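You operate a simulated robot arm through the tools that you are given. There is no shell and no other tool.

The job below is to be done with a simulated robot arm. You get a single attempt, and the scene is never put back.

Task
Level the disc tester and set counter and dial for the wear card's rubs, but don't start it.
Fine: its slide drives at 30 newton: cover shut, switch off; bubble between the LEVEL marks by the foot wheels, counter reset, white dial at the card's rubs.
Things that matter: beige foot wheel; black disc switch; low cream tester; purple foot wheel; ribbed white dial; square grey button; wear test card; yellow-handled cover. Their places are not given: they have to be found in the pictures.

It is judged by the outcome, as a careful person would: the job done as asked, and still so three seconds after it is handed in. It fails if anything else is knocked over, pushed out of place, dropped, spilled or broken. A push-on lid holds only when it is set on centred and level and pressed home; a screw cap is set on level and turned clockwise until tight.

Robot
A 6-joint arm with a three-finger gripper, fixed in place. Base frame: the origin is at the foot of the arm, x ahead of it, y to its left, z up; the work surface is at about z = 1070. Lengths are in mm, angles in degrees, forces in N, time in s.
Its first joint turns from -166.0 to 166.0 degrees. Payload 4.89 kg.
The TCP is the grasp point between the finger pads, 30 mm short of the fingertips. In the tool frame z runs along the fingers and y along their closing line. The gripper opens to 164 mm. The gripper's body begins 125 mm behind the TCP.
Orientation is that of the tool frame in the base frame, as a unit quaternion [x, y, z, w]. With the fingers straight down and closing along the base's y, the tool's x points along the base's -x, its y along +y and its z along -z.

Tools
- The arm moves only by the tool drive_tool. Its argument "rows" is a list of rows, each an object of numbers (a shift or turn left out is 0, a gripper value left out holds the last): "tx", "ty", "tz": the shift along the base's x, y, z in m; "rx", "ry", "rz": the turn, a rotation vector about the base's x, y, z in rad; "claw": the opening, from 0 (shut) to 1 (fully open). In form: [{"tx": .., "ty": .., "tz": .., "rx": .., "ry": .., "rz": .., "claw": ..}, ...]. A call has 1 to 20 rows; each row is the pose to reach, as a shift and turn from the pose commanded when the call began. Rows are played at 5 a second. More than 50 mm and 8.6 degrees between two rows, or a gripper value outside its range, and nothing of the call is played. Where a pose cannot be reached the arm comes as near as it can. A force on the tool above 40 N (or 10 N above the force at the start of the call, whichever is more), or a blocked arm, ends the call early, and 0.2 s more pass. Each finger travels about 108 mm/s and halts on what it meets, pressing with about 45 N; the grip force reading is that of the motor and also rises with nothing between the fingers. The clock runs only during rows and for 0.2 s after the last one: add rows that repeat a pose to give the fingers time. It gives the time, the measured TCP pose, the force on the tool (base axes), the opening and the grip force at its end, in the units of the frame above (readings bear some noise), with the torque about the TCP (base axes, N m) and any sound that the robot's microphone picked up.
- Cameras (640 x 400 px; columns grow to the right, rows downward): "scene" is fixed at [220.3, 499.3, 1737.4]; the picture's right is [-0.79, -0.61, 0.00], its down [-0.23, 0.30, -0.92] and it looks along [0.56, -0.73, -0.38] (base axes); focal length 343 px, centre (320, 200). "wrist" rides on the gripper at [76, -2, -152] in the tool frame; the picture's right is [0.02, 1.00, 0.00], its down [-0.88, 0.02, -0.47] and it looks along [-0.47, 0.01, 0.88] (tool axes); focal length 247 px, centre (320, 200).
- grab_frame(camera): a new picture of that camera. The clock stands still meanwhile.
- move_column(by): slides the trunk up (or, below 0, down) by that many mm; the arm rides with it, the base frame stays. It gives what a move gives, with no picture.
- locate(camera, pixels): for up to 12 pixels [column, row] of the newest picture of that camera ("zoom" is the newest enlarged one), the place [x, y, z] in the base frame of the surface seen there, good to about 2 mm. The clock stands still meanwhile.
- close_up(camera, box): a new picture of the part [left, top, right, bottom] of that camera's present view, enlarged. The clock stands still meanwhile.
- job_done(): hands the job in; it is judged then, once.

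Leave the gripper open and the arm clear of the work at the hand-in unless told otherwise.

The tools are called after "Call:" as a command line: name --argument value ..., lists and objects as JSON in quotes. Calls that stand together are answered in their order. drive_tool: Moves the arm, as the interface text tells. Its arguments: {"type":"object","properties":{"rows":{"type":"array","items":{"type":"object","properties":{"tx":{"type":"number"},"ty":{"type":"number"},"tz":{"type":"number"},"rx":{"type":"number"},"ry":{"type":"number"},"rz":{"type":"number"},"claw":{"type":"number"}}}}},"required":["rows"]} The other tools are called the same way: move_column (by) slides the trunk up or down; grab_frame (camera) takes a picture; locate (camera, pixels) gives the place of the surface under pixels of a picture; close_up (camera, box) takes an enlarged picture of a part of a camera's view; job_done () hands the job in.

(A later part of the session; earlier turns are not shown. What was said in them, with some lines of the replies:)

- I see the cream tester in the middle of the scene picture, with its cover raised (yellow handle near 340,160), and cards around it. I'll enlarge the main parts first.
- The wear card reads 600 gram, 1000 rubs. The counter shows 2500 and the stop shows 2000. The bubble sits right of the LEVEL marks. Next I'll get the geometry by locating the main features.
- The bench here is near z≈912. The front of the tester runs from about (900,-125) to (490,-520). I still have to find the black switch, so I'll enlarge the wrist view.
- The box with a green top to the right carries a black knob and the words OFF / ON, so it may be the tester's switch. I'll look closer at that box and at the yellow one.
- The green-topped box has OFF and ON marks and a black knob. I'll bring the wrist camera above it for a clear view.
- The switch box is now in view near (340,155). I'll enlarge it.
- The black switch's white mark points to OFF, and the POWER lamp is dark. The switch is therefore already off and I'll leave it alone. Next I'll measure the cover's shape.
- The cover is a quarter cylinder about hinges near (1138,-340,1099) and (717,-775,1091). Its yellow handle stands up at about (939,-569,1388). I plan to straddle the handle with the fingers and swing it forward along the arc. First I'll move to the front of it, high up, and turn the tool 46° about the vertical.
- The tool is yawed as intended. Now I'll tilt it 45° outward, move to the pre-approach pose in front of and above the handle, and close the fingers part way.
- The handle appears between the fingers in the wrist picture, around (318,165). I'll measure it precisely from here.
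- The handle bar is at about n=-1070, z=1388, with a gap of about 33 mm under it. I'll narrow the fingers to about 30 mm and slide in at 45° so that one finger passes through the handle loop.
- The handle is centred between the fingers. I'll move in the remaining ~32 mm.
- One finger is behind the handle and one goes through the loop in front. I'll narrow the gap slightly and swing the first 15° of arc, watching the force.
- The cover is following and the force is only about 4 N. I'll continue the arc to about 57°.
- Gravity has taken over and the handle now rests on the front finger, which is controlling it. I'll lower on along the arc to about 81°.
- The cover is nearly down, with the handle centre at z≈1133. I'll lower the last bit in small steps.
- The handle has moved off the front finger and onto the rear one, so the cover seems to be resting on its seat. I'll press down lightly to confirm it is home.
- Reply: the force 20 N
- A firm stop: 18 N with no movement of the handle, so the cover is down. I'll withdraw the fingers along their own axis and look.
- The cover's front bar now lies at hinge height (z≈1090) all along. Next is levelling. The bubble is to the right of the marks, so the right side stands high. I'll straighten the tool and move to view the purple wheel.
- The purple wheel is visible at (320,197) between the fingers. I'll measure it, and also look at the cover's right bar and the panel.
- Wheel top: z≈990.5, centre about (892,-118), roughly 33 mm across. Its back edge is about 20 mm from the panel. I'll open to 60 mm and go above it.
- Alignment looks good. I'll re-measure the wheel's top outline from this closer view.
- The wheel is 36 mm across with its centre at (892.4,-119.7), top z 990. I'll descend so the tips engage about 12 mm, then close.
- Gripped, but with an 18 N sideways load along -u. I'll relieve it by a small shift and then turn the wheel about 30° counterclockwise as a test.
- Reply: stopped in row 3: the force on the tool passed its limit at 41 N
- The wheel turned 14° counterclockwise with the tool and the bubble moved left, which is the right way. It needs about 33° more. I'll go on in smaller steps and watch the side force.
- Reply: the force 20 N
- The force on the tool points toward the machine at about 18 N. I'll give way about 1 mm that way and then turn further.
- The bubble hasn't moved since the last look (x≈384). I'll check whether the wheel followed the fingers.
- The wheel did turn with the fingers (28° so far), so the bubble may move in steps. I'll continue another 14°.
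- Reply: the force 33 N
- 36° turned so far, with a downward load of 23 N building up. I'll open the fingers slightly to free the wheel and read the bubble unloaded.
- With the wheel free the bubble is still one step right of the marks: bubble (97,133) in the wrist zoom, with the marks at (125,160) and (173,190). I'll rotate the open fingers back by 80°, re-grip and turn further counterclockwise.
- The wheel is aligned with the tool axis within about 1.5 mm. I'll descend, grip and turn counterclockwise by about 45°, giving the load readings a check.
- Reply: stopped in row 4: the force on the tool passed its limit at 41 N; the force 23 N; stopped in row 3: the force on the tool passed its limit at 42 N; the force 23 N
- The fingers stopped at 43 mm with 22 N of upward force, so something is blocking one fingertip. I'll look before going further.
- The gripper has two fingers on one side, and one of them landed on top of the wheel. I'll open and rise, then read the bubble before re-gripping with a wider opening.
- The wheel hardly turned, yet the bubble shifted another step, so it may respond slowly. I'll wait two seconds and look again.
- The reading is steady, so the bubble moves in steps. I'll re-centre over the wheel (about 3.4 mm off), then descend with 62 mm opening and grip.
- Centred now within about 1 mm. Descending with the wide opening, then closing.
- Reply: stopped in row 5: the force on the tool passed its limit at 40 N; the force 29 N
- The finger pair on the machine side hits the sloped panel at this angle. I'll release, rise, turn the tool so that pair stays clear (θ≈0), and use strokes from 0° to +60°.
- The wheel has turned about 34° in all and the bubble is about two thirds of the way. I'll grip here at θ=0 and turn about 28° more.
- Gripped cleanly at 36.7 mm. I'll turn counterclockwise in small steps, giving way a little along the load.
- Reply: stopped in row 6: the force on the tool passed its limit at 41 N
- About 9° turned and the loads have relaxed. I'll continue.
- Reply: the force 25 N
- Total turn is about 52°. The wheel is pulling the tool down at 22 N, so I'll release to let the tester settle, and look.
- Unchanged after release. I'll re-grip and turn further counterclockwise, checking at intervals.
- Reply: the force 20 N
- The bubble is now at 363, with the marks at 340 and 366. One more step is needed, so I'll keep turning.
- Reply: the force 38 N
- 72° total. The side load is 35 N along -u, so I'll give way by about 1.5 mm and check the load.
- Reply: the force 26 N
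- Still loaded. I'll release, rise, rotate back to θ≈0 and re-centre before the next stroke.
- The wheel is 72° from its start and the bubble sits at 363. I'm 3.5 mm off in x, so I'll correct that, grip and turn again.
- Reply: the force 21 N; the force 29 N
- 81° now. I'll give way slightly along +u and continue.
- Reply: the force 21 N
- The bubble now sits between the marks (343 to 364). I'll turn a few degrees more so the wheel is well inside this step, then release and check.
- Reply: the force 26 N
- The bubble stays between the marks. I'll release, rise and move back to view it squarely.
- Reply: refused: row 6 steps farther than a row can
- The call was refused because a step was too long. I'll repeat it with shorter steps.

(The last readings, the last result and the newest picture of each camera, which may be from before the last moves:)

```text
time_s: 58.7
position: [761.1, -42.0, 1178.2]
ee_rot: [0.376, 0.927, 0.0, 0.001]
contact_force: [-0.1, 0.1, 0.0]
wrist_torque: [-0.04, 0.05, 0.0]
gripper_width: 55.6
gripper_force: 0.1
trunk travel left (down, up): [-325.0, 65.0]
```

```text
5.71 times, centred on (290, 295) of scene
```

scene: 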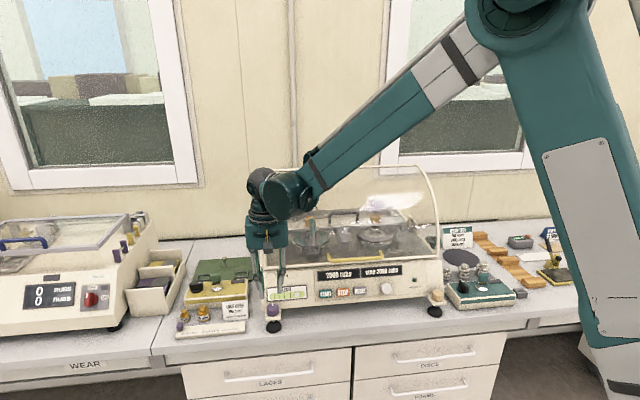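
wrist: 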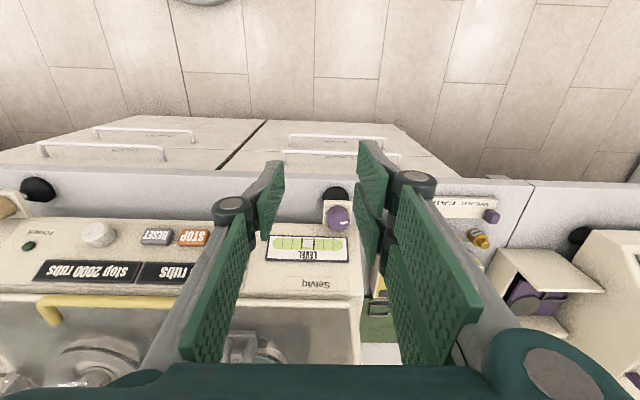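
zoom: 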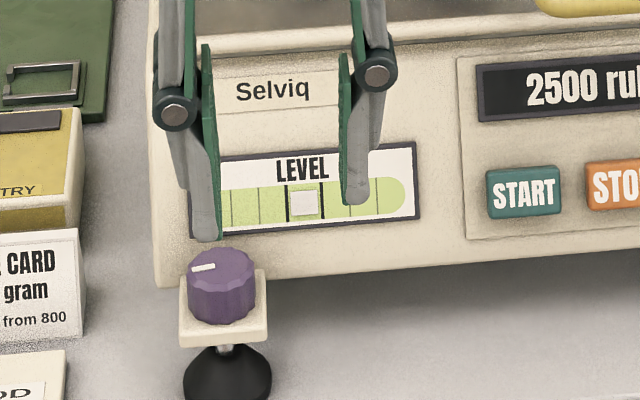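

The bubble is between the LEVEL marks. Now the counter: RESET is the grey button at about (157,237) in the wrist picture. I'll measure the button and the panel around it, plus the dial.

Call:
close_up --camera "wrist" --box '[70, 205, 230, 305]'

Call:
locate --camera "zoom" --pixels '[[348, 125], [330, 150], [348, 105], [295, 125], [400, 130], [500, 128], [115, 110], [115, 140], [200, 130], [348, 175], [425, 150], [95, 125]]'

Call:
close_up --camera "scene" --box '[310, 270, 430, 320]'

Call:
locate --camera "zoom" --pixels '[[240, 115], [270, 120], [240, 145], [270, 90], [305, 130], [375, 110], [405, 90], [440, 100], [405, 130], [405, 60], [470, 120], [290, 165]]'

```text
4.00 times, centred on (150, 255) of wrist
```

zoom: 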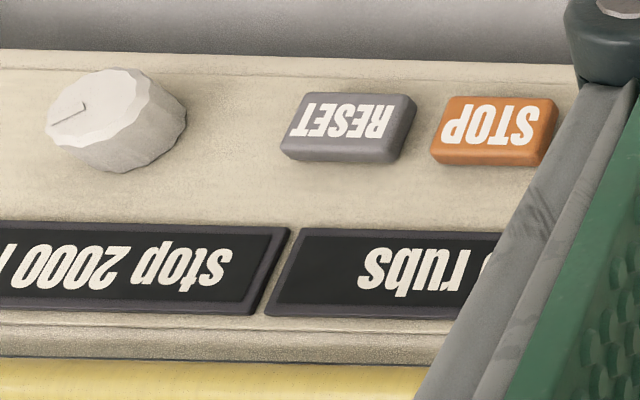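

```text
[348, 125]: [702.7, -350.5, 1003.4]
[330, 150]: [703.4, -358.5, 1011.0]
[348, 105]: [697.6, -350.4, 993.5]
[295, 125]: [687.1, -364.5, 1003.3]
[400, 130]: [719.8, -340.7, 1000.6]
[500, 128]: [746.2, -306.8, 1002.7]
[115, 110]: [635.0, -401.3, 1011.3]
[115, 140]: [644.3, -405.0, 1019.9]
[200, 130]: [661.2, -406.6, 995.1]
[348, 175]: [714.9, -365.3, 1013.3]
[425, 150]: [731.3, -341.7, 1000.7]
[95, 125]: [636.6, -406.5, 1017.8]
```

```text
5.33 times, centred on (370, 295) of scene
```

zoom: 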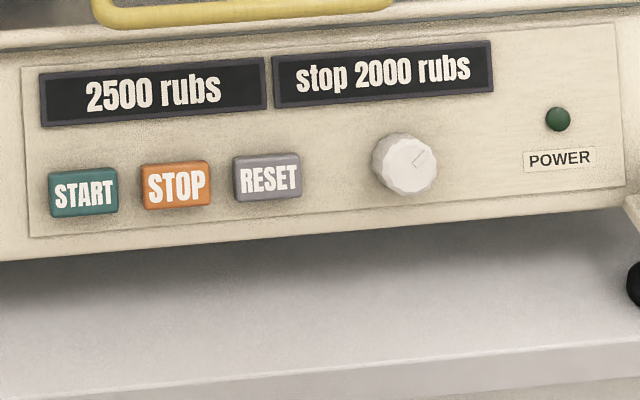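

```text
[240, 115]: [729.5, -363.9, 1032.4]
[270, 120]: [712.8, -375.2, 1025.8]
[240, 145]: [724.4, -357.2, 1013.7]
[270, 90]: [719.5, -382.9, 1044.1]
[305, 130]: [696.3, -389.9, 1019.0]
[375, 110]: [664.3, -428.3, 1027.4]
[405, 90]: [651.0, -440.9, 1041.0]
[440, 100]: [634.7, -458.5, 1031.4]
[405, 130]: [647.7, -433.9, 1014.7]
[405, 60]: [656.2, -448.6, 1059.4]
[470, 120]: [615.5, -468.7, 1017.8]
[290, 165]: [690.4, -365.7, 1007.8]
```

RESET's face centre is about (699.5,-351.5,1001) and stands about 15 mm proud of the panel. I'll close the fingers, go in front of it with the tool vertical, and push toward the panel with the fingertips.

Call:
drive_tool --rows '[{"tx": -0.02, "ty": -0.04, "claw": 0.0}, {"tx": -0.04, "ty": -0.08}, {"tx": -0.06, "ty": -0.12}, {"tx": -0.08, "ty": -0.16, "tz": -0.01}, {"tx": -0.09, "ty": -0.2, "tz": -0.03}, {"tx": -0.1, "ty": -0.235, "tz": -0.05}, {"tx": -0.1028, "ty": -0.2698, "tz": -0.075}, {"tx": -0.1028, "ty": -0.2698, "tz": -0.1}, {"tx": -0.1028, "ty": -0.2698, "tz": -0.125}, {"tx": -0.1028, "ty": -0.2698, "tz": -0.151}]'

Call:
grab_frame --camera "wrist"

Call:
close_up --camera "scene" --box '[270, 220, 430, 320]'

```text
time_s: 60.9
position: [661.2, -310.1, 1030.7]
ee_rot: [0.376, 0.927, 0.001, 0.001]
contact_force: [-0.5, 1.2, 0.3]
wrist_torque: [-0.08, -0.05, 0.0]
gripper_width: 0.3
gripper_force: 45.4
trunk travel left (down, up): [-325.0, 65.0]
```

```text
taken
```

wrist: 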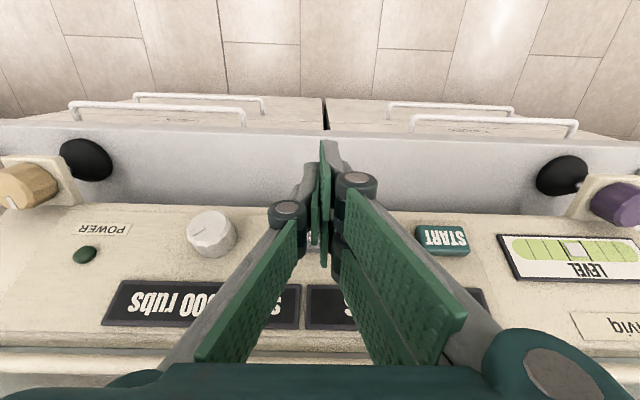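

```text
4.00 times, centred on (350, 270) of scene
```

zoom: 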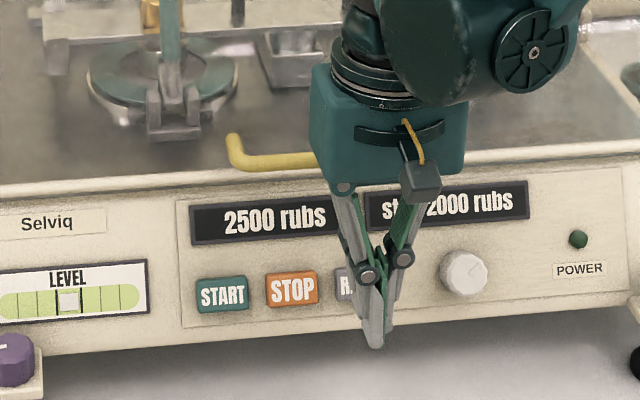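

The fingertips are in front of RESET (STOP is 60 mm to the side). I'll advance 24 mm toward the panel, then continue in small steps until force shows.

Call:
drive_tool --rows '[{"tx": 0.0058, "ty": -0.0056, "tz": -0.002}, {"tx": 0.0115, "ty": -0.0111, "tz": -0.003}, {"tx": 0.0173, "ty": -0.0167, "tz": -0.003}, {"tx": 0.0209, "ty": -0.0202, "tz": -0.003}]'

Call:
grab_frame --camera "wrist"

Call:
close_up --camera "scene" --box '[310, 250, 430, 320]'

```text
time_s: 61.9
position: [681.6, -330.3, 1026.5]
ee_rot: [0.376, 0.927, 0.001, 0.0]
contact_force: [-1.0, -0.5, 0.0]
wrist_torque: [0.02, -0.01, -0.01]
gripper_width: 0.2
gripper_force: 44.7
trunk travel left (down, up): [-325.0, 65.0]
```

```text
taken
```

wrist: 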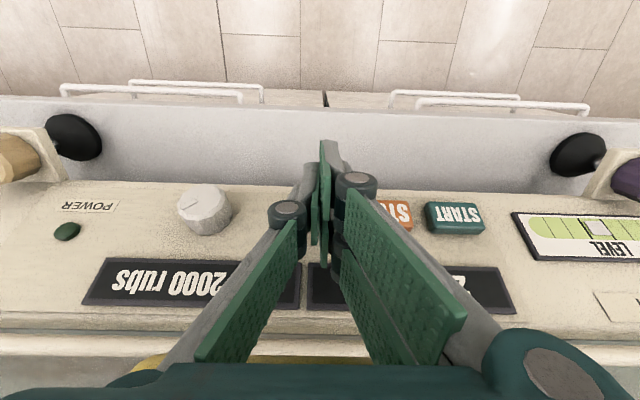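

```text
5.33 times, centred on (370, 285) of scene
```

zoom: 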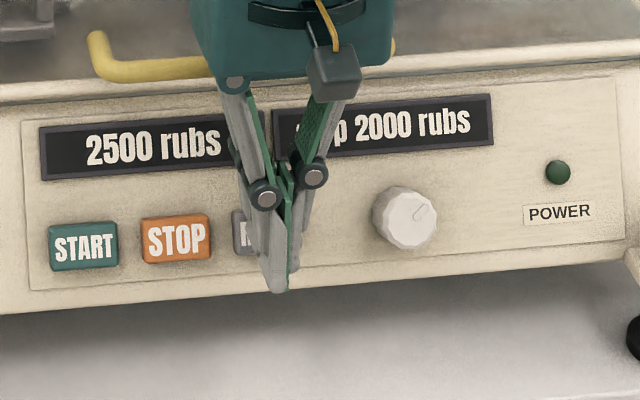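

The fingertips line up with RESET. I'll continue forward in 3 mm steps.

Call:
drive_tool --rows '[{"tx": 0.0022, "ty": -0.0021}, {"tx": 0.0043, "ty": -0.0042}, {"tx": 0.0065, "ty": -0.0063}, {"tx": 0.0086, "ty": -0.0083}]'

Call:
close_up --camera "scene" --box '[310, 250, 430, 320]'

```text
time_s: 62.9
position: [684.4, -334.5, 1026.0]
ee_rot: [0.375, 0.927, 0.002, 0.0]
contact_force: [-15.5, 13.8, 2.6]
wrist_torque: [-0.9, -1.27, 0.34]
gripper_width: 0.1
gripper_force: 45.3
trunk travel left (down, up): [-325.0, 65.0]
heard: click
stopped in row 4: the force on the tool passed its limit at 45 N (the readings are from after the stop); the commanded pose is now the measured one
```

```text
5.33 times, centred on (370, 285) of scene
```

zoom: 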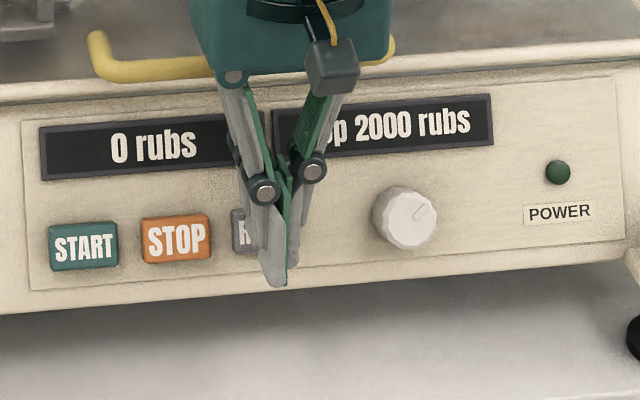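

A click was heard and the counter now reads 0 rubs. I'll back off and measure the dial.

Call:
drive_tool --rows '[{"tx": -0.0108, "ty": 0.0104}, {"tx": -0.0252, "ty": 0.0243}, {"tx": -0.0503, "ty": 0.0487}, {"tx": -0.0755, "ty": 0.073, "tz": 0.01, "claw": 0.2}, {"tx": -0.1, "ty": 0.097, "tz": 0.03, "claw": 0.4}, {"tx": -0.125, "ty": 0.12, "tz": 0.05}, {"tx": -0.15, "ty": 0.125, "tz": 0.07}]'

Call:
close_up --camera "scene" --box '[360, 270, 430, 315]'

Call:
locate --camera "zoom" --pixels '[[180, 180], [240, 180], [210, 180], [290, 180], [240, 130], [240, 225], [150, 180], [240, 80], [240, 290], [340, 180], [170, 130], [280, 220]]'

Call:
close_up --camera "scene" --box '[250, 240, 440, 330]'

```text
time_s: 64.5
position: [532.4, -213.8, 1095.7]
ee_rot: [0.375, 0.927, 0.001, 0.0]
contact_force: [0.6, 0.9, -0.2]
wrist_torque: [0.01, 0.13, -0.03]
gripper_width: 65.4
gripper_force: 0.0
trunk travel left (down, up): [-325.0, 65.0]
```

```text
8.89 times, centred on (395, 292) of scene
```

zoom: 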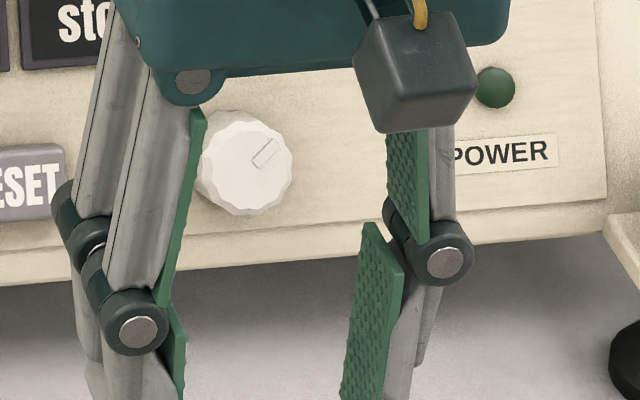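

```text
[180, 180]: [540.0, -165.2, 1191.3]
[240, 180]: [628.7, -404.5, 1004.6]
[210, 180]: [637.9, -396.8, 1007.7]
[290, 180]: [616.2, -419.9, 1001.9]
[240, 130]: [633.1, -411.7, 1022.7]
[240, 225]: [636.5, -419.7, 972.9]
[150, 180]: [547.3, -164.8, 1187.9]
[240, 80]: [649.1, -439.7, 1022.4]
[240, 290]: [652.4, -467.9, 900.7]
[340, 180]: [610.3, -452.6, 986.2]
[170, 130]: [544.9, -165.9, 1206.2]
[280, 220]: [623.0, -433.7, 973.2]
```

```text
3.37 times, centred on (345, 285) of scene
```

zoom: 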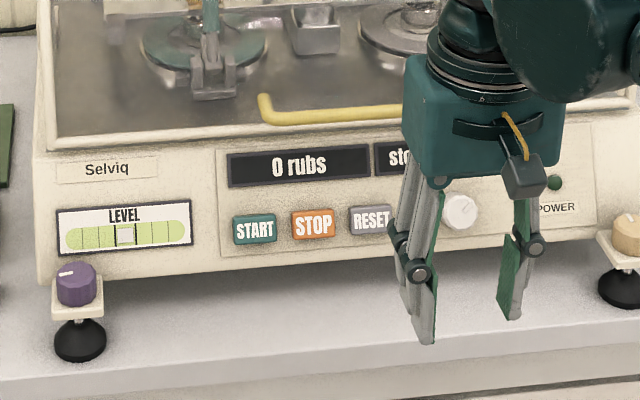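

The bubble is still between the marks and the counter reads 0. The dial's face centre is about (628,-409,1010.5), with the panel leaning back about 22°. I'll tilt the tool 68° so it points straight at the panel, then line up with the dial.

Call:
drive_tool --rows '[{"rx": -0.0917, "ry": -0.0948, "tz": 0.01}, {"rx": -0.1833, "ry": -0.1896, "tz": 0.02}, {"rx": -0.275, "ry": -0.2843, "tz": 0.02}, {"rx": -0.3667, "ry": -0.3791, "tz": 0.02}, {"rx": -0.4583, "ry": -0.4739, "tz": 0.02}, {"rx": -0.55, "ry": -0.5687, "tz": 0.02}, {"rx": -0.6417, "ry": -0.6635, "tz": 0.02}, {"rx": -0.7333, "ry": -0.7582, "tz": 0.02}, {"rx": -0.825, "ry": -0.853, "tz": 0.02}, {"rx": -0.825, "ry": -0.853, "tz": 0.02}]'

Call:
grab_frame --camera "wrist"

Call:
grab_frame --camera "scene"

```text
time_s: 66.7
position: [555.0, -215.0, 1216.5]
ee_rot: [0.311, 0.769, -0.208, 0.518]
contact_force: [-0.8, 0.2, 0.8]
wrist_torque: [0.0, 0.0, -0.02]
gripper_width: 65.6
gripper_force: 0.0
out of reach, approached as far as the arm can: row 7, 8, 9, 10
trunk travel left (down, up): [-325.0, 65.0]
```

```text
taken
```

wrist: 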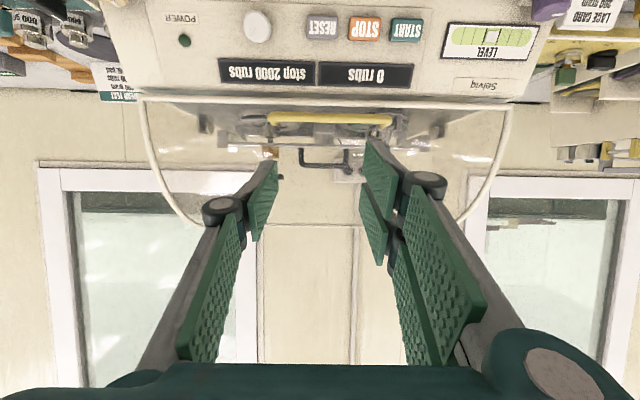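

```text
taken
```

scene: 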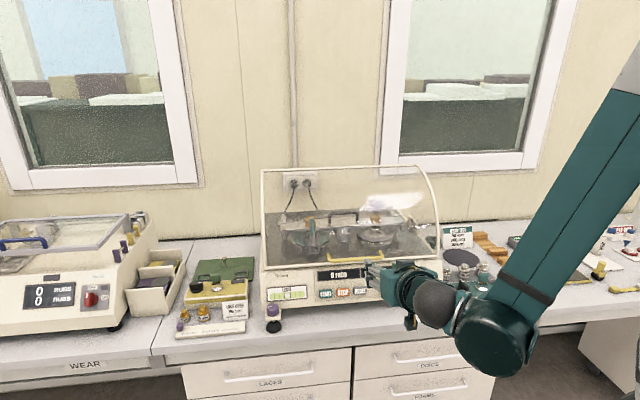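

The tool couldn't go that low with this tilt: it stopped at z 1216. Lowering the trunk will help. The tool is in free space in front of the bench, so I'll lower by 120 mm first.

Call:
move_column --by -120

Call:
grab_frame --camera "scene"

Call:
locate --camera "scene" --pixels '[[350, 342], [450, 335], [300, 325], [280, 340]]'

```text
time_s: 68.2
position: [555.5, -215.6, 1097.7]
ee_rot: [0.311, 0.77, -0.207, 0.517]
contact_force: [-0.4, -0.4, 0.2]
wrist_torque: [0.01, -0.04, 0.02]
gripper_width: 65.5
gripper_force: 0.0
trunk travel left (down, up): [-205.0, 185.0]
```

```text
taken
```

scene: 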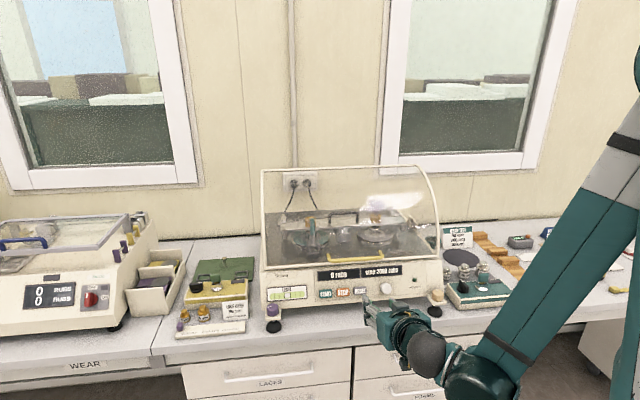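

```text
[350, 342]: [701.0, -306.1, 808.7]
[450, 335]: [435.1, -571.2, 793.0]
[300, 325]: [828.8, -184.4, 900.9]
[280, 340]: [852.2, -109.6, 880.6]
```

The bench edge is at n≈-690, so the tool has free space below it. I'll lower another 80 mm and then move to the pre-approach pose for the dial.

Call:
move_column --by -80

Call:
drive_tool --rows '[{"tz": 0.01}, {"tz": 0.03, "ty": -0.03}, {"tz": 0.036, "ty": -0.06}, {"tz": 0.036, "ty": -0.09}, {"tx": -0.004, "tz": 0.036, "ty": -0.12}]'

Call:
grab_frame --camera "wrist"

Call:
grab_frame --camera "scene"

```text
time_s: 69.3
position: [555.0, -215.8, 1016.8]
ee_rot: [0.311, 0.77, -0.207, 0.516]
contact_force: [0.1, 0.3, 0.1]
wrist_torque: [0.0, 0.04, -0.01]
gripper_width: 65.6
gripper_force: 0.1
trunk travel left (down, up): [-125.0, 265.0]
```

```text
time_s: 70.5
position: [549.8, -334.3, 1052.4]
ee_rot: [0.311, 0.769, -0.208, 0.518]
contact_force: [-0.2, 1.2, 0.1]
wrist_torque: [0.01, -0.03, -0.06]
gripper_width: 65.6
gripper_force: 0.0
trunk travel left (down, up): [-125.0, 265.0]
```

```text
taken
```

wrist: 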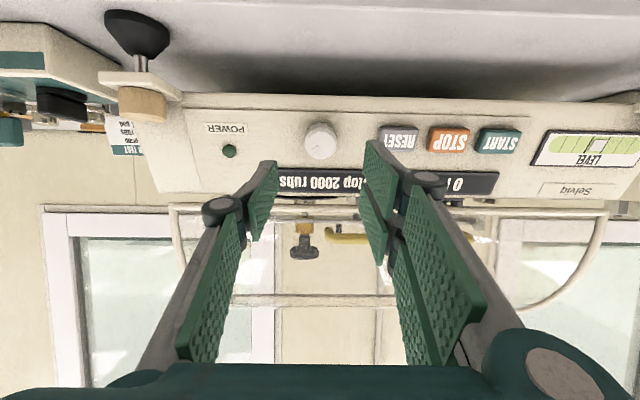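

```text
taken
```

scene: 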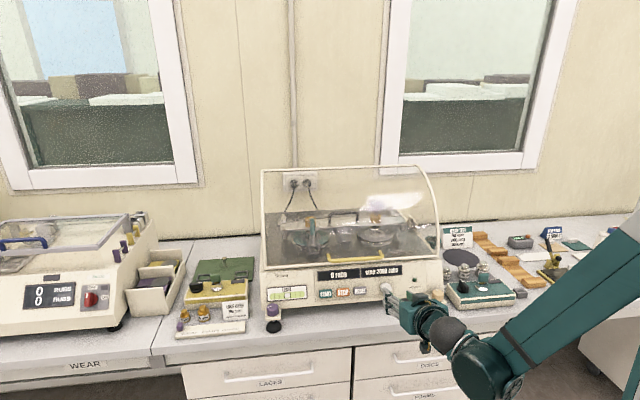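

The tool now points straight at the panel and the dial shows at (320,141). I'll enlarge it and measure.

Call:
close_up --camera "wrist" --box '[280, 105, 360, 175]'

Call:
locate --camera "zoom" --pixels '[[320, 190], [290, 190], [350, 190], [320, 160], [320, 220], [250, 180], [400, 200], [320, 100], [320, 290], [270, 160], [370, 220]]'

```text
5.71 times, centred on (320, 140) of wrist
```

zoom: 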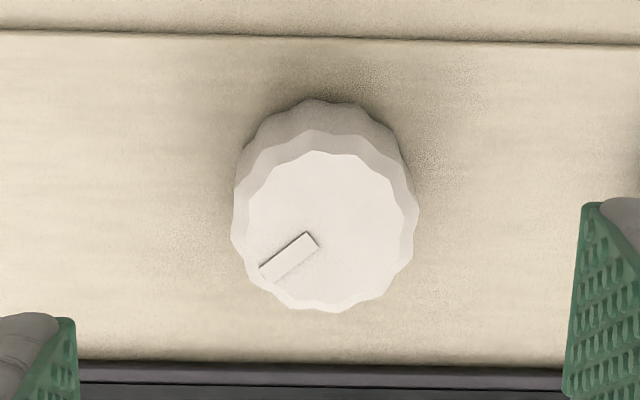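

```text
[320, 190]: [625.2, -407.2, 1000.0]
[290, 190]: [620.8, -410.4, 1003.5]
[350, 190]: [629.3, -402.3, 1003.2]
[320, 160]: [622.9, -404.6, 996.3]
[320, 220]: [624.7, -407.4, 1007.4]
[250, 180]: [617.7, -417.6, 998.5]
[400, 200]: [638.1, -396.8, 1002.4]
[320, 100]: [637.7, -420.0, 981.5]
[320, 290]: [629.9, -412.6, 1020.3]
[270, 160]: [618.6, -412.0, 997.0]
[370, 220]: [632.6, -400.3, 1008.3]
```

Dial face centre is (626.5,-407,1009.5) and lies on the tool axis. I'll approach 70 mm first, and check.

Call:
drive_tool --rows '[{"tx": 0.0167, "ty": -0.0158, "tz": -0.0093}, {"tx": 0.0333, "ty": -0.0315, "tz": -0.0187}, {"tx": 0.0467, "ty": -0.0441, "tz": -0.0261}]'

Call:
grab_frame --camera "wrist"

Call:
close_up --camera "scene" --box '[320, 250, 440, 330]'

```text
time_s: 71.3
position: [597.3, -380.4, 1026.3]
ee_rot: [0.311, 0.77, -0.207, 0.517]
contact_force: [-1.3, 0.1, 0.4]
wrist_torque: [0.05, -0.01, 0.03]
gripper_width: 65.4
gripper_force: 0.1
trunk travel left (down, up): [-125.0, 265.0]
```

```text
taken
```

wrist: 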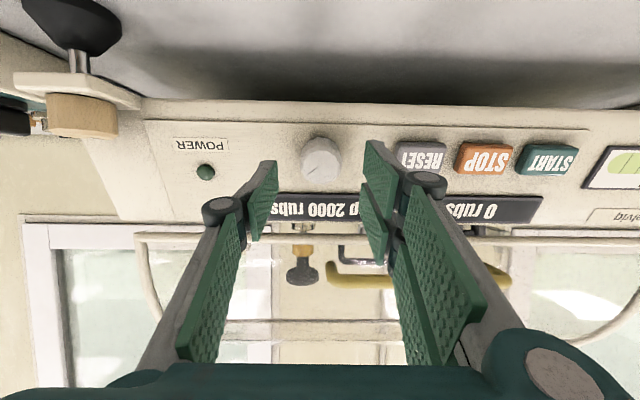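

```text
5.00 times, centred on (380, 290) of scene
```

zoom: 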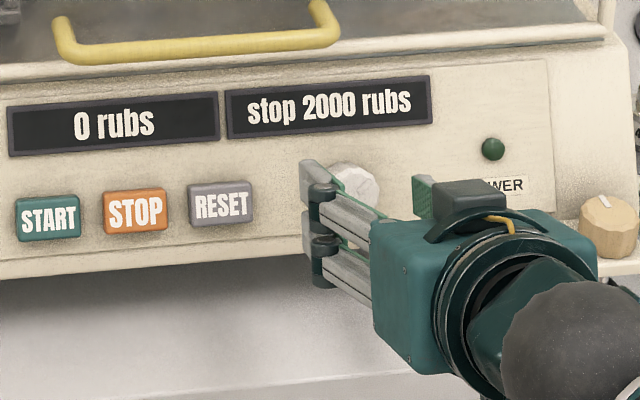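

Both displays are visible in the scene view and the dial is centred. I'll go in the remaining 30 mm and close gently on the dial.

Call:
drive_tool --rows '[{"tx": 0.01, "ty": -0.0094, "tz": -0.0056, "claw": 0.34}, {"tx": 0.0195, "ty": -0.0175, "tz": -0.011}, {"tx": 0.0195, "ty": -0.0175, "tz": -0.011, "claw": 0.21}, {"tx": 0.0195, "ty": -0.0175, "tz": -0.011, "claw": 0.21}, {"tx": 0.0195, "ty": -0.0175, "tz": -0.011, "claw": 0.21}]'

Call:
grab_frame --camera "wrist"

Call:
close_up --camera "scene" --box '[320, 250, 440, 330]'

```text
time_s: 72.5
position: [617.2, -397.9, 1015.4]
ee_rot: [0.312, 0.77, -0.208, 0.517]
contact_force: [-4.3, -2.9, 0.1]
wrist_torque: [-0.07, 0.06, -0.13]
gripper_width: 36.4
gripper_force: 3.1
trunk travel left (down, up): [-125.0, 265.0]
```

```text
taken
```

wrist: 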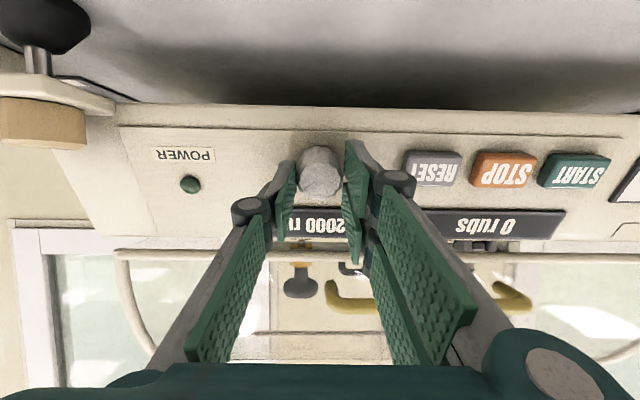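

```text
5.00 times, centred on (380, 290) of scene
```

zoom: 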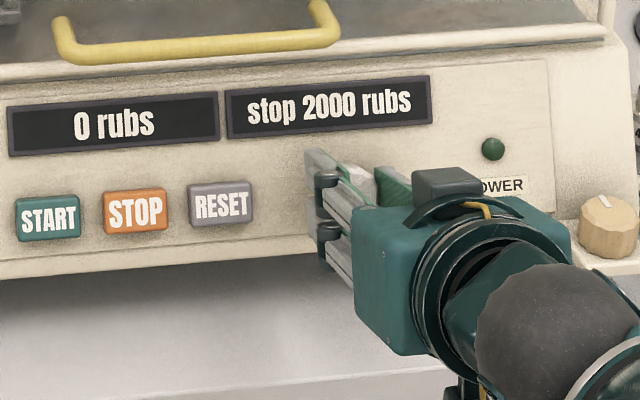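

Holding the dial lightly, at 36.4 mm. I'll tighten a little and turn it about 15° counterclockwise (seen from the front), then read the stop display.

Call:
drive_tool --rows '[{"claw": 0.18}, {"claw": 0.18}, {"rx": -0.0433, "ry": 0.0419, "rz": 0.0244}, {"rx": -0.0866, "ry": 0.0838, "rz": 0.0488}, {"rx": -0.13, "ry": 0.1256, "rz": 0.0731}, {"rx": -0.1733, "ry": 0.1675, "rz": 0.0975}]'

Call:
close_up --camera "scene" --box '[320, 250, 440, 330]'

Call:
close_up --camera "wrist" --box '[260, 120, 380, 220]'

```text
time_s: 73.9
position: [618.6, -399.5, 1015.7]
ee_rot: [0.209, 0.804, -0.274, 0.485]
contact_force: [5.0, -18.1, 6.2]
wrist_torque: [-0.43, -0.39, -0.11]
gripper_width: 35.0
gripper_force: 45.2
trunk travel left (down, up): [-125.0, 265.0]
```

```text
5.00 times, centred on (380, 290) of scene
```

zoom: 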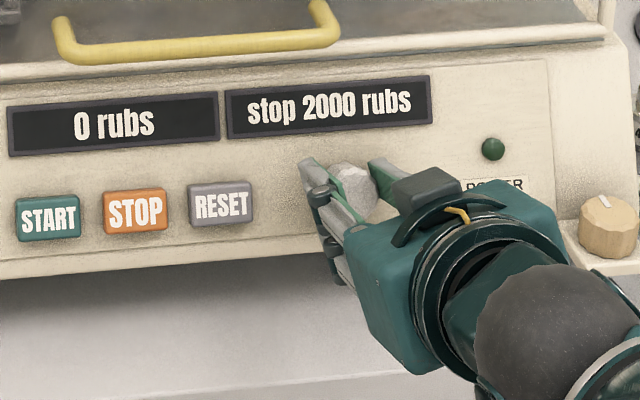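

```text
4.00 times, centred on (320, 170) of wrist
```

zoom: 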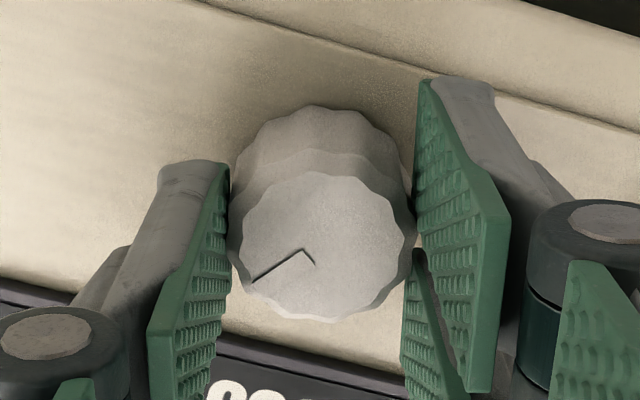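

The dial turned 15° and the display still says 2000, so it probably works in steps. I'll turn another 15°.

Call:
drive_tool --rows '[{"rx": -0.0433, "ry": 0.0419, "rz": 0.0244}, {"rx": -0.0866, "ry": 0.0838, "rz": 0.0488}, {"rx": -0.13, "ry": 0.1256, "rz": 0.0731}]'

Call:
close_up --camera "scene" --box '[320, 250, 440, 330]'

```text
time_s: 74.7
position: [617.1, -397.6, 1015.6]
ee_rot: [0.131, 0.82, -0.32, 0.456]
contact_force: [1.4, -27.3, 5.5]
wrist_torque: [-0.47, -0.27, -0.29]
gripper_width: 34.6
gripper_force: 44.9
trunk travel left (down, up): [-125.0, 265.0]
```

```text
5.00 times, centred on (380, 290) of scene
```

zoom: 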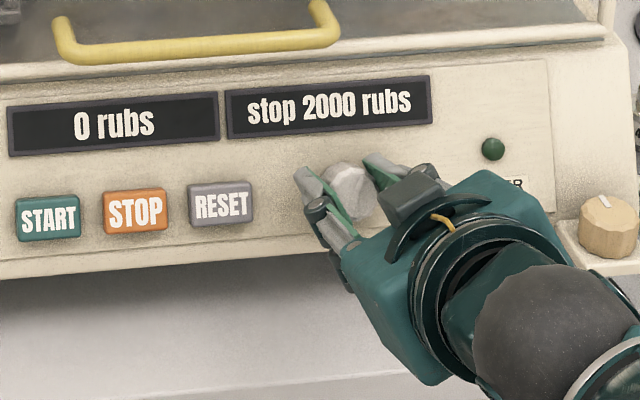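

About 26° with no display change. The side force is 27 N in -y, so I'll give way 1 mm and turn on.

Call:
drive_tool --rows '[{"ty": -0.0012, "tz": 0.0003}, {"ty": -0.0012, "tz": 0.0003, "rx": -0.0333, "ry": 0.0322, "rz": 0.0188}, {"ty": -0.0012, "tz": 0.0003, "rx": -0.0667, "ry": 0.0644, "rz": 0.0375}, {"ty": -0.0012, "tz": 0.0003, "rx": -0.1, "ry": 0.0966, "rz": 0.0563}]'

Call:
close_up --camera "scene" --box '[320, 250, 440, 330]'

Call:
close_up --camera "wrist" --box '[260, 120, 380, 220]'

```text
time_s: 75.7
position: [618.1, -397.6, 1014.9]
ee_rot: [0.068, 0.828, -0.353, 0.431]
contact_force: [-8.8, 8.4, -25.5]
wrist_torque: [0.56, 0.23, 0.42]
gripper_width: 34.9
gripper_force: 44.9
trunk travel left (down, up): [-125.0, 265.0]
```

```text
5.00 times, centred on (380, 290) of scene
```

zoom: 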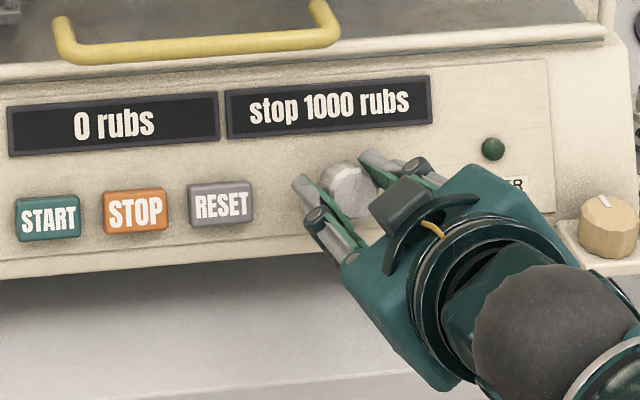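

```text
4.00 times, centred on (320, 170) of wrist
```

zoom: 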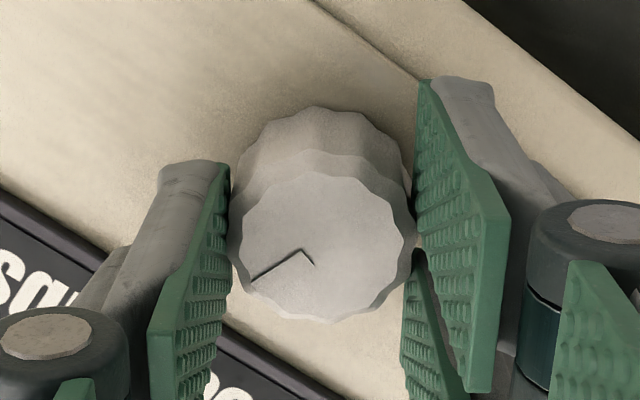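

The display now says stop 1000. I'll turn about 7° further so it isn't on the edge of the step, then re-check.

Call:
drive_tool --rows '[{"tz": -0.0008}, {"tz": -0.0008, "rx": -0.0267, "ry": 0.0258, "rz": 0.015}, {"tz": -0.0008, "rx": -0.0533, "ry": 0.0515, "rz": 0.03}, {"tz": -0.0008, "rx": -0.08, "ry": 0.0773, "rz": 0.045}]'

Call:
close_up --camera "scene" --box '[320, 250, 440, 330]'

```text
time_s: 76.7
position: [617.0, -397.4, 1015.3]
ee_rot: [0.018, 0.83, -0.378, 0.409]
contact_force: [-14.0, 16.3, -18.7]
wrist_torque: [0.55, 0.26, 0.46]
gripper_width: 35.0
gripper_force: 45.1
trunk travel left (down, up): [-125.0, 265.0]
```

```text
5.00 times, centred on (380, 290) of scene
```

zoom: 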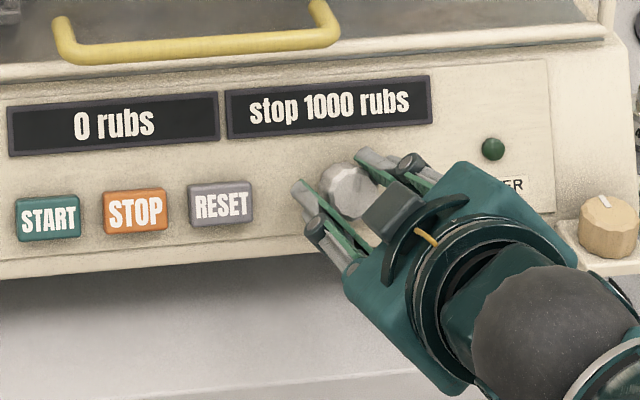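

Stop 1000 holds. I'll open the fingers and withdraw straight back along the dial's axis.

Call:
drive_tool --rows '[{"claw": 0.26}, {"claw": 0.34}, {"claw": 0.34}, {"tx": -0.0133, "ty": 0.0129, "tz": 0.0075}, {"tx": -0.0333, "ty": 0.0322, "tz": 0.0188}, {"tx": -0.06, "ty": 0.058, "tz": 0.0338}, {"tx": -0.0866, "ty": 0.0838, "tz": 0.0488}, {"tx": -0.11, "ty": 0.11, "tz": 0.065}]'

Call:
close_up --camera "scene" --box '[250, 230, 450, 330]'

Call:
grab_frame --camera "wrist"

```text
time_s: 78.5
position: [510.1, -292.9, 1081.4]
ee_rot: [0.019, 0.831, -0.378, 0.408]
contact_force: [2.6, -0.9, -1.9]
wrist_torque: [0.04, 0.06, -0.12]
gripper_width: 56.0
gripper_force: 0.1
trunk travel left (down, up): [-125.0, 265.0]
```

```text
3.20 times, centred on (350, 280) of scene
```

zoom: 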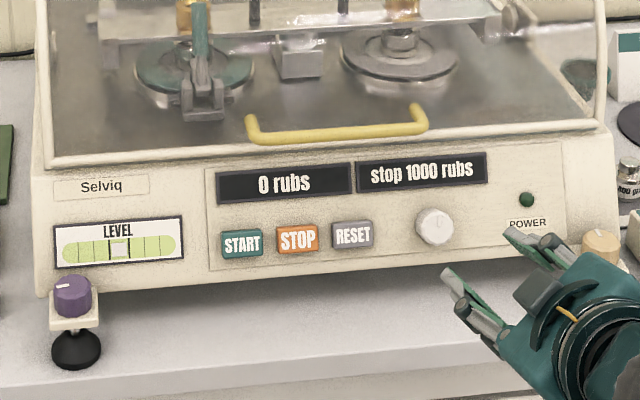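

```text
taken
```

wrist: 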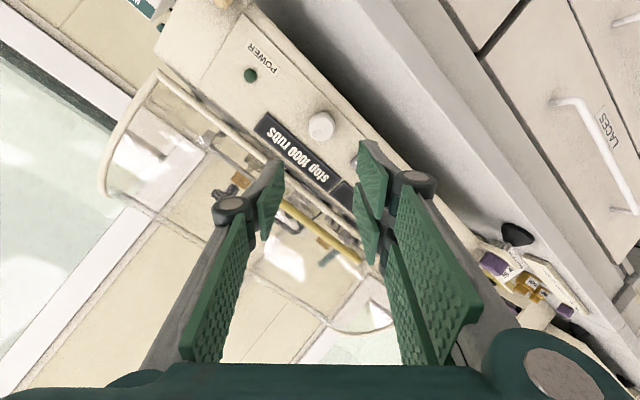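

Counter 0, stop 1000. Next I'll check the bubble and the cover's seating up close.

Call:
close_up --camera "scene" --box '[262, 280, 312, 312]'

Call:
close_up --camera "scene" --box '[255, 255, 325, 300]'

Call:
locate --camera "zoom" --pixels '[[100, 225], [200, 217], [100, 232], [200, 225], [100, 240], [200, 235], [100, 215], [60, 233]]'

Call:
close_up --camera "scene" --box '[385, 230, 455, 275]'

Call:
locate --camera "zoom" --pixels '[[400, 240], [330, 248], [400, 232], [330, 256], [400, 250], [200, 270], [200, 260]]'

```text
12.50 times, centred on (287, 296) of scene
```

zoom: 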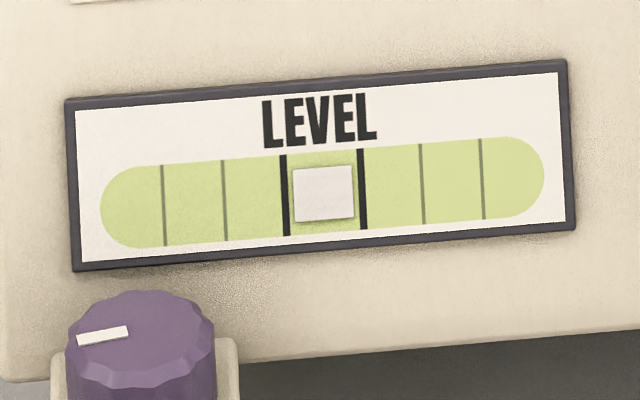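

```text
8.89 times, centred on (290, 278) of scene
```

zoom: 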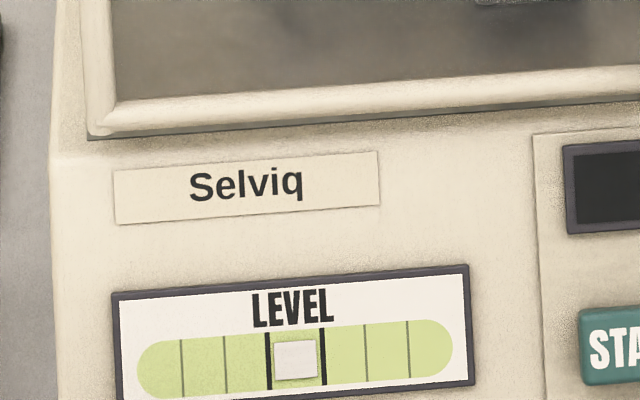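

```text
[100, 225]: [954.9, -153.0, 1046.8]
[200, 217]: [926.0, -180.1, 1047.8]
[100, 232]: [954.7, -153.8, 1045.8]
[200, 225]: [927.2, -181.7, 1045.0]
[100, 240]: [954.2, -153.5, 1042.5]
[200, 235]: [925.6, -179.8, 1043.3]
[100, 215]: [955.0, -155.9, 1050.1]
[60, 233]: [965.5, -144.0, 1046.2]
```

```text
8.89 times, centred on (420, 252) of scene
```

zoom: 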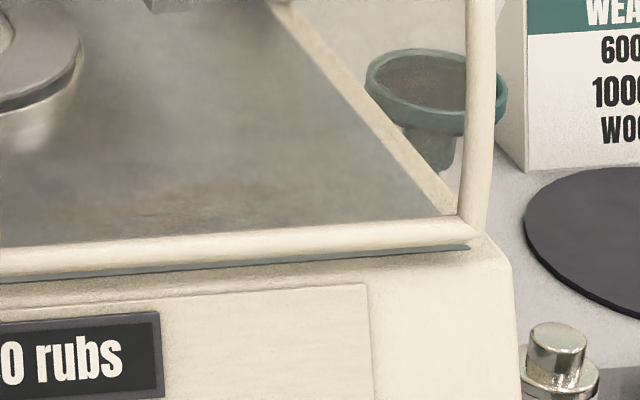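

```text
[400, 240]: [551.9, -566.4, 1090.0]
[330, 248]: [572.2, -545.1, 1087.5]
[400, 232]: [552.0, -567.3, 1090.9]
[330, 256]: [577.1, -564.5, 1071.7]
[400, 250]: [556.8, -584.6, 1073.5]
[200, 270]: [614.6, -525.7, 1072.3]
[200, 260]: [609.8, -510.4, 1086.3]
```

The bubble is clearly between the marks. The cover bar rests parallel to the deck, and to be certain it's home I'll press on the handle once more from above. First I'll unroll and straighten the tool.

Call:
drive_tool --rows '[{"rx": 0.08, "ry": -0.0773, "rz": -0.045, "tx": -0.01, "ty": 0.01}, {"rx": 0.16, "ry": -0.1546, "rz": -0.09, "tx": -0.02, "ty": 0.02}, {"rx": 0.24, "ry": -0.232, "rz": -0.135, "tx": -0.02, "ty": 0.02, "tz": 0.02}, {"rx": 0.32, "ry": -0.3093, "rz": -0.18, "tx": -0.02, "ty": 0.02, "tz": 0.04}, {"rx": 0.4, "ry": -0.3866, "rz": -0.225, "tx": -0.02, "ty": 0.02, "tz": 0.06}, {"rx": 0.483, "ry": -0.467, "rz": -0.272, "tx": -0.02, "ty": 0.02, "tz": 0.08}]'

Call:
drive_tool --rows '[{"rx": 0.0917, "ry": 0.0948, "tz": 0.02}, {"rx": 0.1833, "ry": 0.1896, "tz": 0.04}, {"rx": 0.275, "ry": 0.2843, "tz": 0.06}, {"rx": 0.3667, "ry": 0.3791, "tz": 0.08}, {"rx": 0.4583, "ry": 0.4739, "tz": 0.1}, {"rx": 0.55, "ry": 0.5687, "tz": 0.12}, {"rx": 0.6417, "ry": 0.6635, "tz": 0.13}, {"rx": 0.7333, "ry": 0.7582, "tz": 0.13}, {"rx": 0.825, "ry": 0.853, "tz": 0.13, "claw": 0.0}, {"rx": 0.825, "ry": 0.853, "tz": 0.13}]'

Call:
grab_frame --camera "wrist"

Call:
grab_frame --camera "scene"

Call:
locate --camera "scene" --pixels '[[345, 262], [355, 261], [365, 260], [335, 264], [350, 262]]'

```text
time_s: 79.9
position: [487.9, -269.1, 1161.1]
ee_rot: [0.311, 0.77, -0.207, 0.517]
contact_force: [0.9, -0.3, -0.5]
wrist_torque: [0.01, 0.04, -0.07]
gripper_width: 55.7
gripper_force: 0.1
trunk travel left (down, up): [-125.0, 265.0]
```

```text
time_s: 82.1
position: [488.0, -267.0, 1289.8]
ee_rot: [0.375, 0.927, 0.002, -0.001]
contact_force: [0.4, -0.4, -0.1]
wrist_torque: [0.09, 0.08, 0.04]
gripper_width: 0.0
gripper_force: 44.9
trunk travel left (down, up): [-125.0, 265.0]
```

```text
taken
```

wrist: 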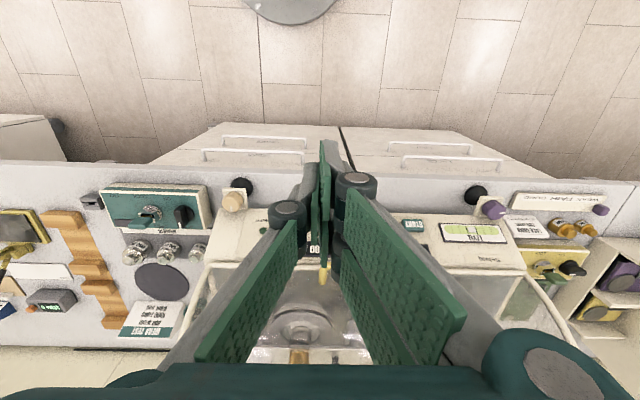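

```text
taken
```

scene: 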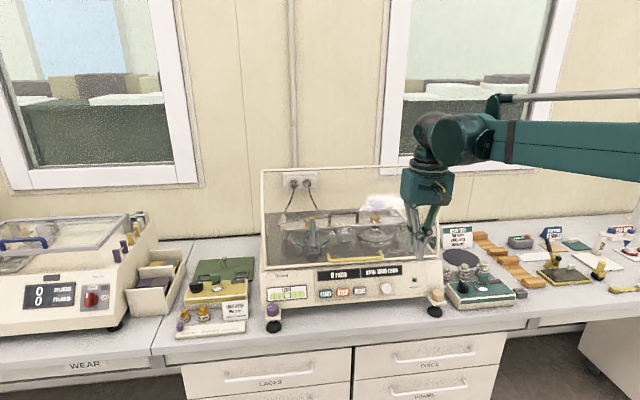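

```text
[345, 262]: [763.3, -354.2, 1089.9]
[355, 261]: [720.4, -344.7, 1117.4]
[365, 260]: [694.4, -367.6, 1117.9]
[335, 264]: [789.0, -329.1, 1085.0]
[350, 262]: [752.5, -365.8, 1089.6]
```

Now above and in front. I'll move over the middle of the handle at (718,-353) and come down to about 1 cm above it.

Call:
drive_tool --rows '[{"tx": 0.04, "ty": -0.015, "tz": -0.01}, {"tx": 0.08, "ty": -0.03, "tz": -0.02}, {"tx": 0.12, "ty": -0.045, "tz": -0.03}, {"tx": 0.16, "ty": -0.06, "tz": -0.045}, {"tx": 0.2, "ty": -0.075, "tz": -0.06}, {"tx": 0.2302, "ty": -0.0864, "tz": -0.085}, {"tx": 0.2302, "ty": -0.0864, "tz": -0.11}, {"tx": 0.2302, "ty": -0.0864, "tz": -0.13}]'

Call:
close_up --camera "scene" --box '[290, 190, 430, 300]'

Call:
grab_frame --camera "wrist"

```text
time_s: 83.9
position: [719.7, -356.3, 1159.9]
ee_rot: [0.375, 0.927, 0.002, -0.002]
contact_force: [0.0, 0.1, -0.3]
wrist_torque: [-0.01, 0.01, 0.0]
gripper_width: 0.0
gripper_force: 44.6
trunk travel left (down, up): [-125.0, 265.0]
```

```text
3.64 times, centred on (360, 245) of scene
```

zoom: 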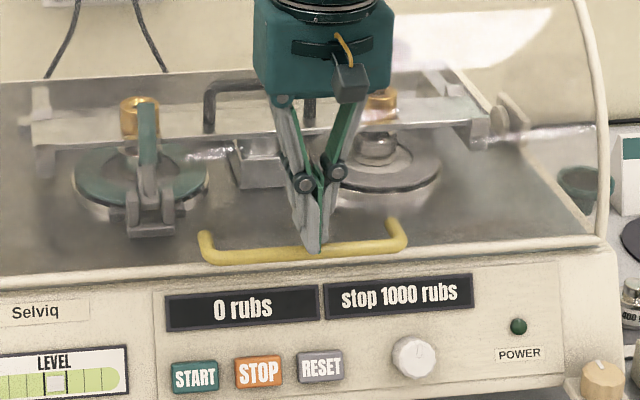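

```text
taken
```

wrist: 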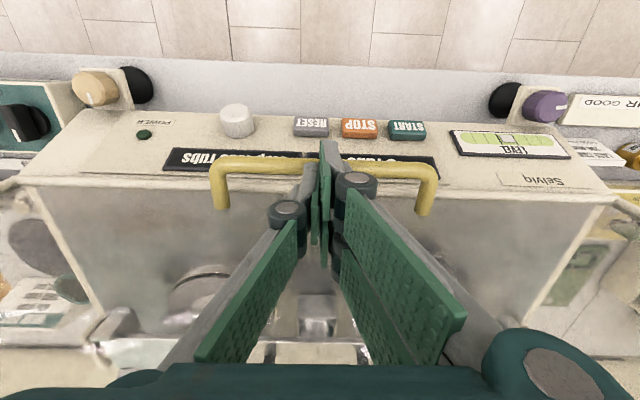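

The fingertips are right above the handle. I'll press down in 2 mm steps, with the force limit as the guard.

Call:
drive_tool --rows '[{"tz": -0.004}, {"tz": -0.007}, {"tz": -0.009}, {"tz": -0.011}, {"tz": -0.0125}, {"tz": -0.0135}]'

Call:
close_up --camera "scene" --box '[290, 190, 430, 300]'

```text
time_s: 84.9
position: [719.3, -356.5, 1153.1]
ee_rot: [0.375, 0.927, 0.001, 0.0]
contact_force: [-0.1, 0.6, 20.5]
wrist_torque: [0.03, 0.13, -0.01]
gripper_width: 6.2
gripper_force: 44.8
trunk travel left (down, up): [-125.0, 265.0]
stopped in row 4: the force on the tool passed its limit at 46 N (the readings are from after the stop); the commanded pose is now the measured one
```

```text
3.64 times, centred on (360, 245) of scene
```

zoom: 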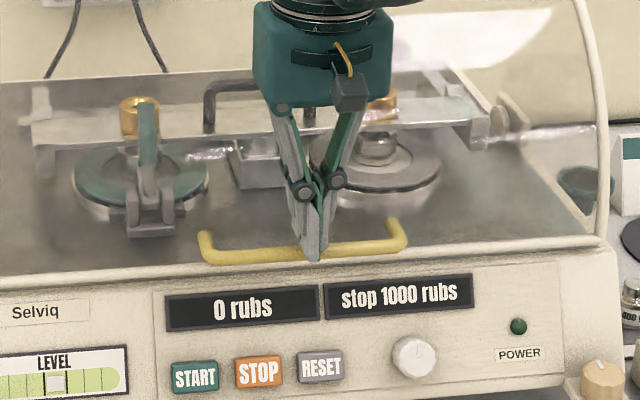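

46 N and no movement, so the cover is hard against its stop and shut. I'll lift straight off, move well clear, and open the gripper.

Call:
drive_tool --rows '[{"tz": 0.008}, {"tz": 0.02}, {"tz": 0.05}, {"tz": 0.09, "claw": 0.3}, {"tx": -0.03, "ty": 0.02, "tz": 0.115, "claw": 0.5}, {"tx": -0.06, "ty": 0.04, "tz": 0.14}, {"tx": -0.095, "ty": 0.065, "tz": 0.15}, {"tx": -0.13, "ty": 0.09, "tz": 0.16}, {"tx": -0.165, "ty": 0.11, "tz": 0.17}, {"tx": -0.2, "ty": 0.13, "tz": 0.18}, {"tx": -0.24, "ty": 0.15, "tz": 0.19}, {"tx": -0.28, "ty": 0.16, "tz": 0.2, "claw": 1.0}, {"tx": -0.32, "ty": 0.17, "tz": 0.2}, {"tx": -0.32, "ty": 0.17, "tz": 0.2}]'

Call:
grab_frame --camera "scene"

Call:
close_up --camera "scene" --box '[250, 230, 450, 330]'

Call:
close_up --camera "scene" --box '[438, 250, 538, 315]'

Call:
close_up --camera "scene" --box '[262, 280, 312, 312]'

```text
time_s: 87.9
position: [400.5, -185.2, 1349.8]
ee_rot: [0.375, 0.927, 0.002, 0.0]
contact_force: [-1.1, 0.0, -0.8]
wrist_torque: [-0.08, -0.1, -0.02]
gripper_width: 164.0
gripper_force: 0.1
trunk travel left (down, up): [-125.0, 265.0]
```

```text
taken
```

scene: 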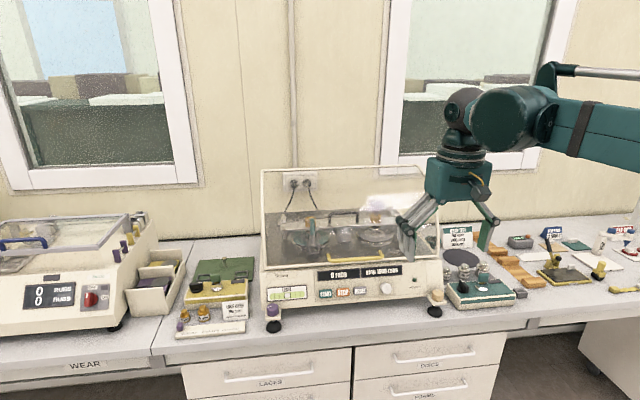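

```text
3.20 times, centred on (350, 280) of scene
```

zoom: 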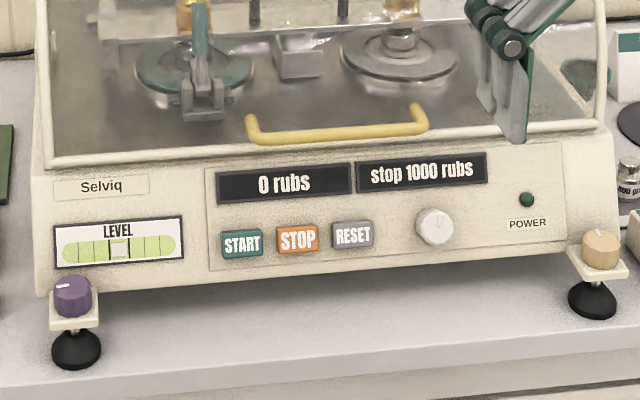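

```text
6.15 times, centred on (488, 282) of scene
```

zoom: 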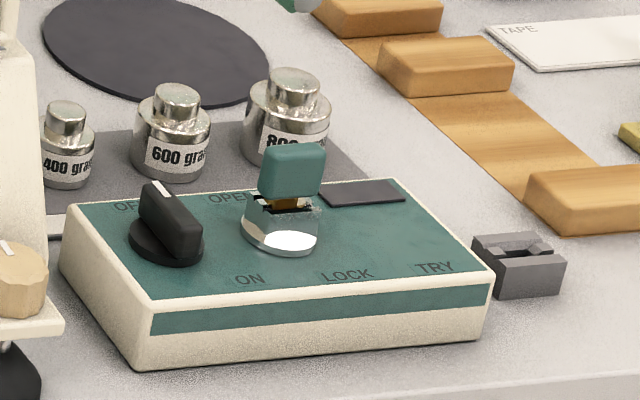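

```text
12.50 times, centred on (287, 296) of scene
```

zoom: 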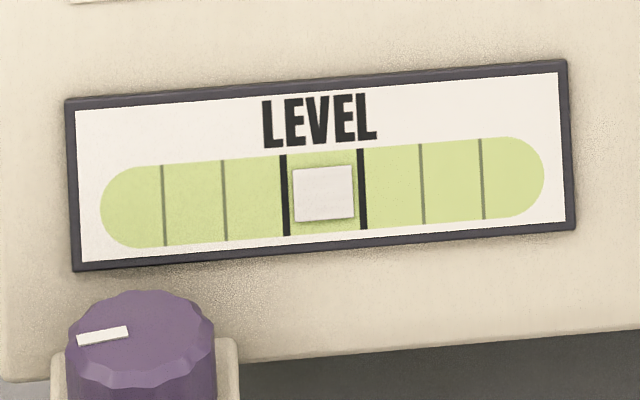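

Everything is as asked. The cover is shut, the black switch is on OFF with the POWER lamp dark, and START was not pressed. The bubble is between the LEVEL marks, the counter reads 0 and stop is at 1000 rubs as on the wear card. The arm is clear with the gripper open, so I'm handing in.

Call:
job_done

```text
The job is handed in.
```

The disc tester is levelled and set for the wear card's 1000 rubs, and I did not start it. I handed the job in, and no verdict has come back yet.

- **Cover:** it is shut. I pressed on the yellow handle up to the force limit (about 46 N) and it did not move.
- **Switch:** the black switch was already at OFF, so I left it alone. The POWER lamp is dark.
- **Level:** the bubble sits between the LEVEL marks. I got it there with the purple foot wheel only; the beige one was not needed.
- **Counter:** it was reset with the square grey RESET button and now reads 0 rubs.
- **Dial:** the stop display now reads 1000 rubs, down from 2000.

Nothing else was knocked or moved that I could see. The arm is clear of the work with the gripper open. I lowered the trunk 200 mm to reach the dial and left it there.
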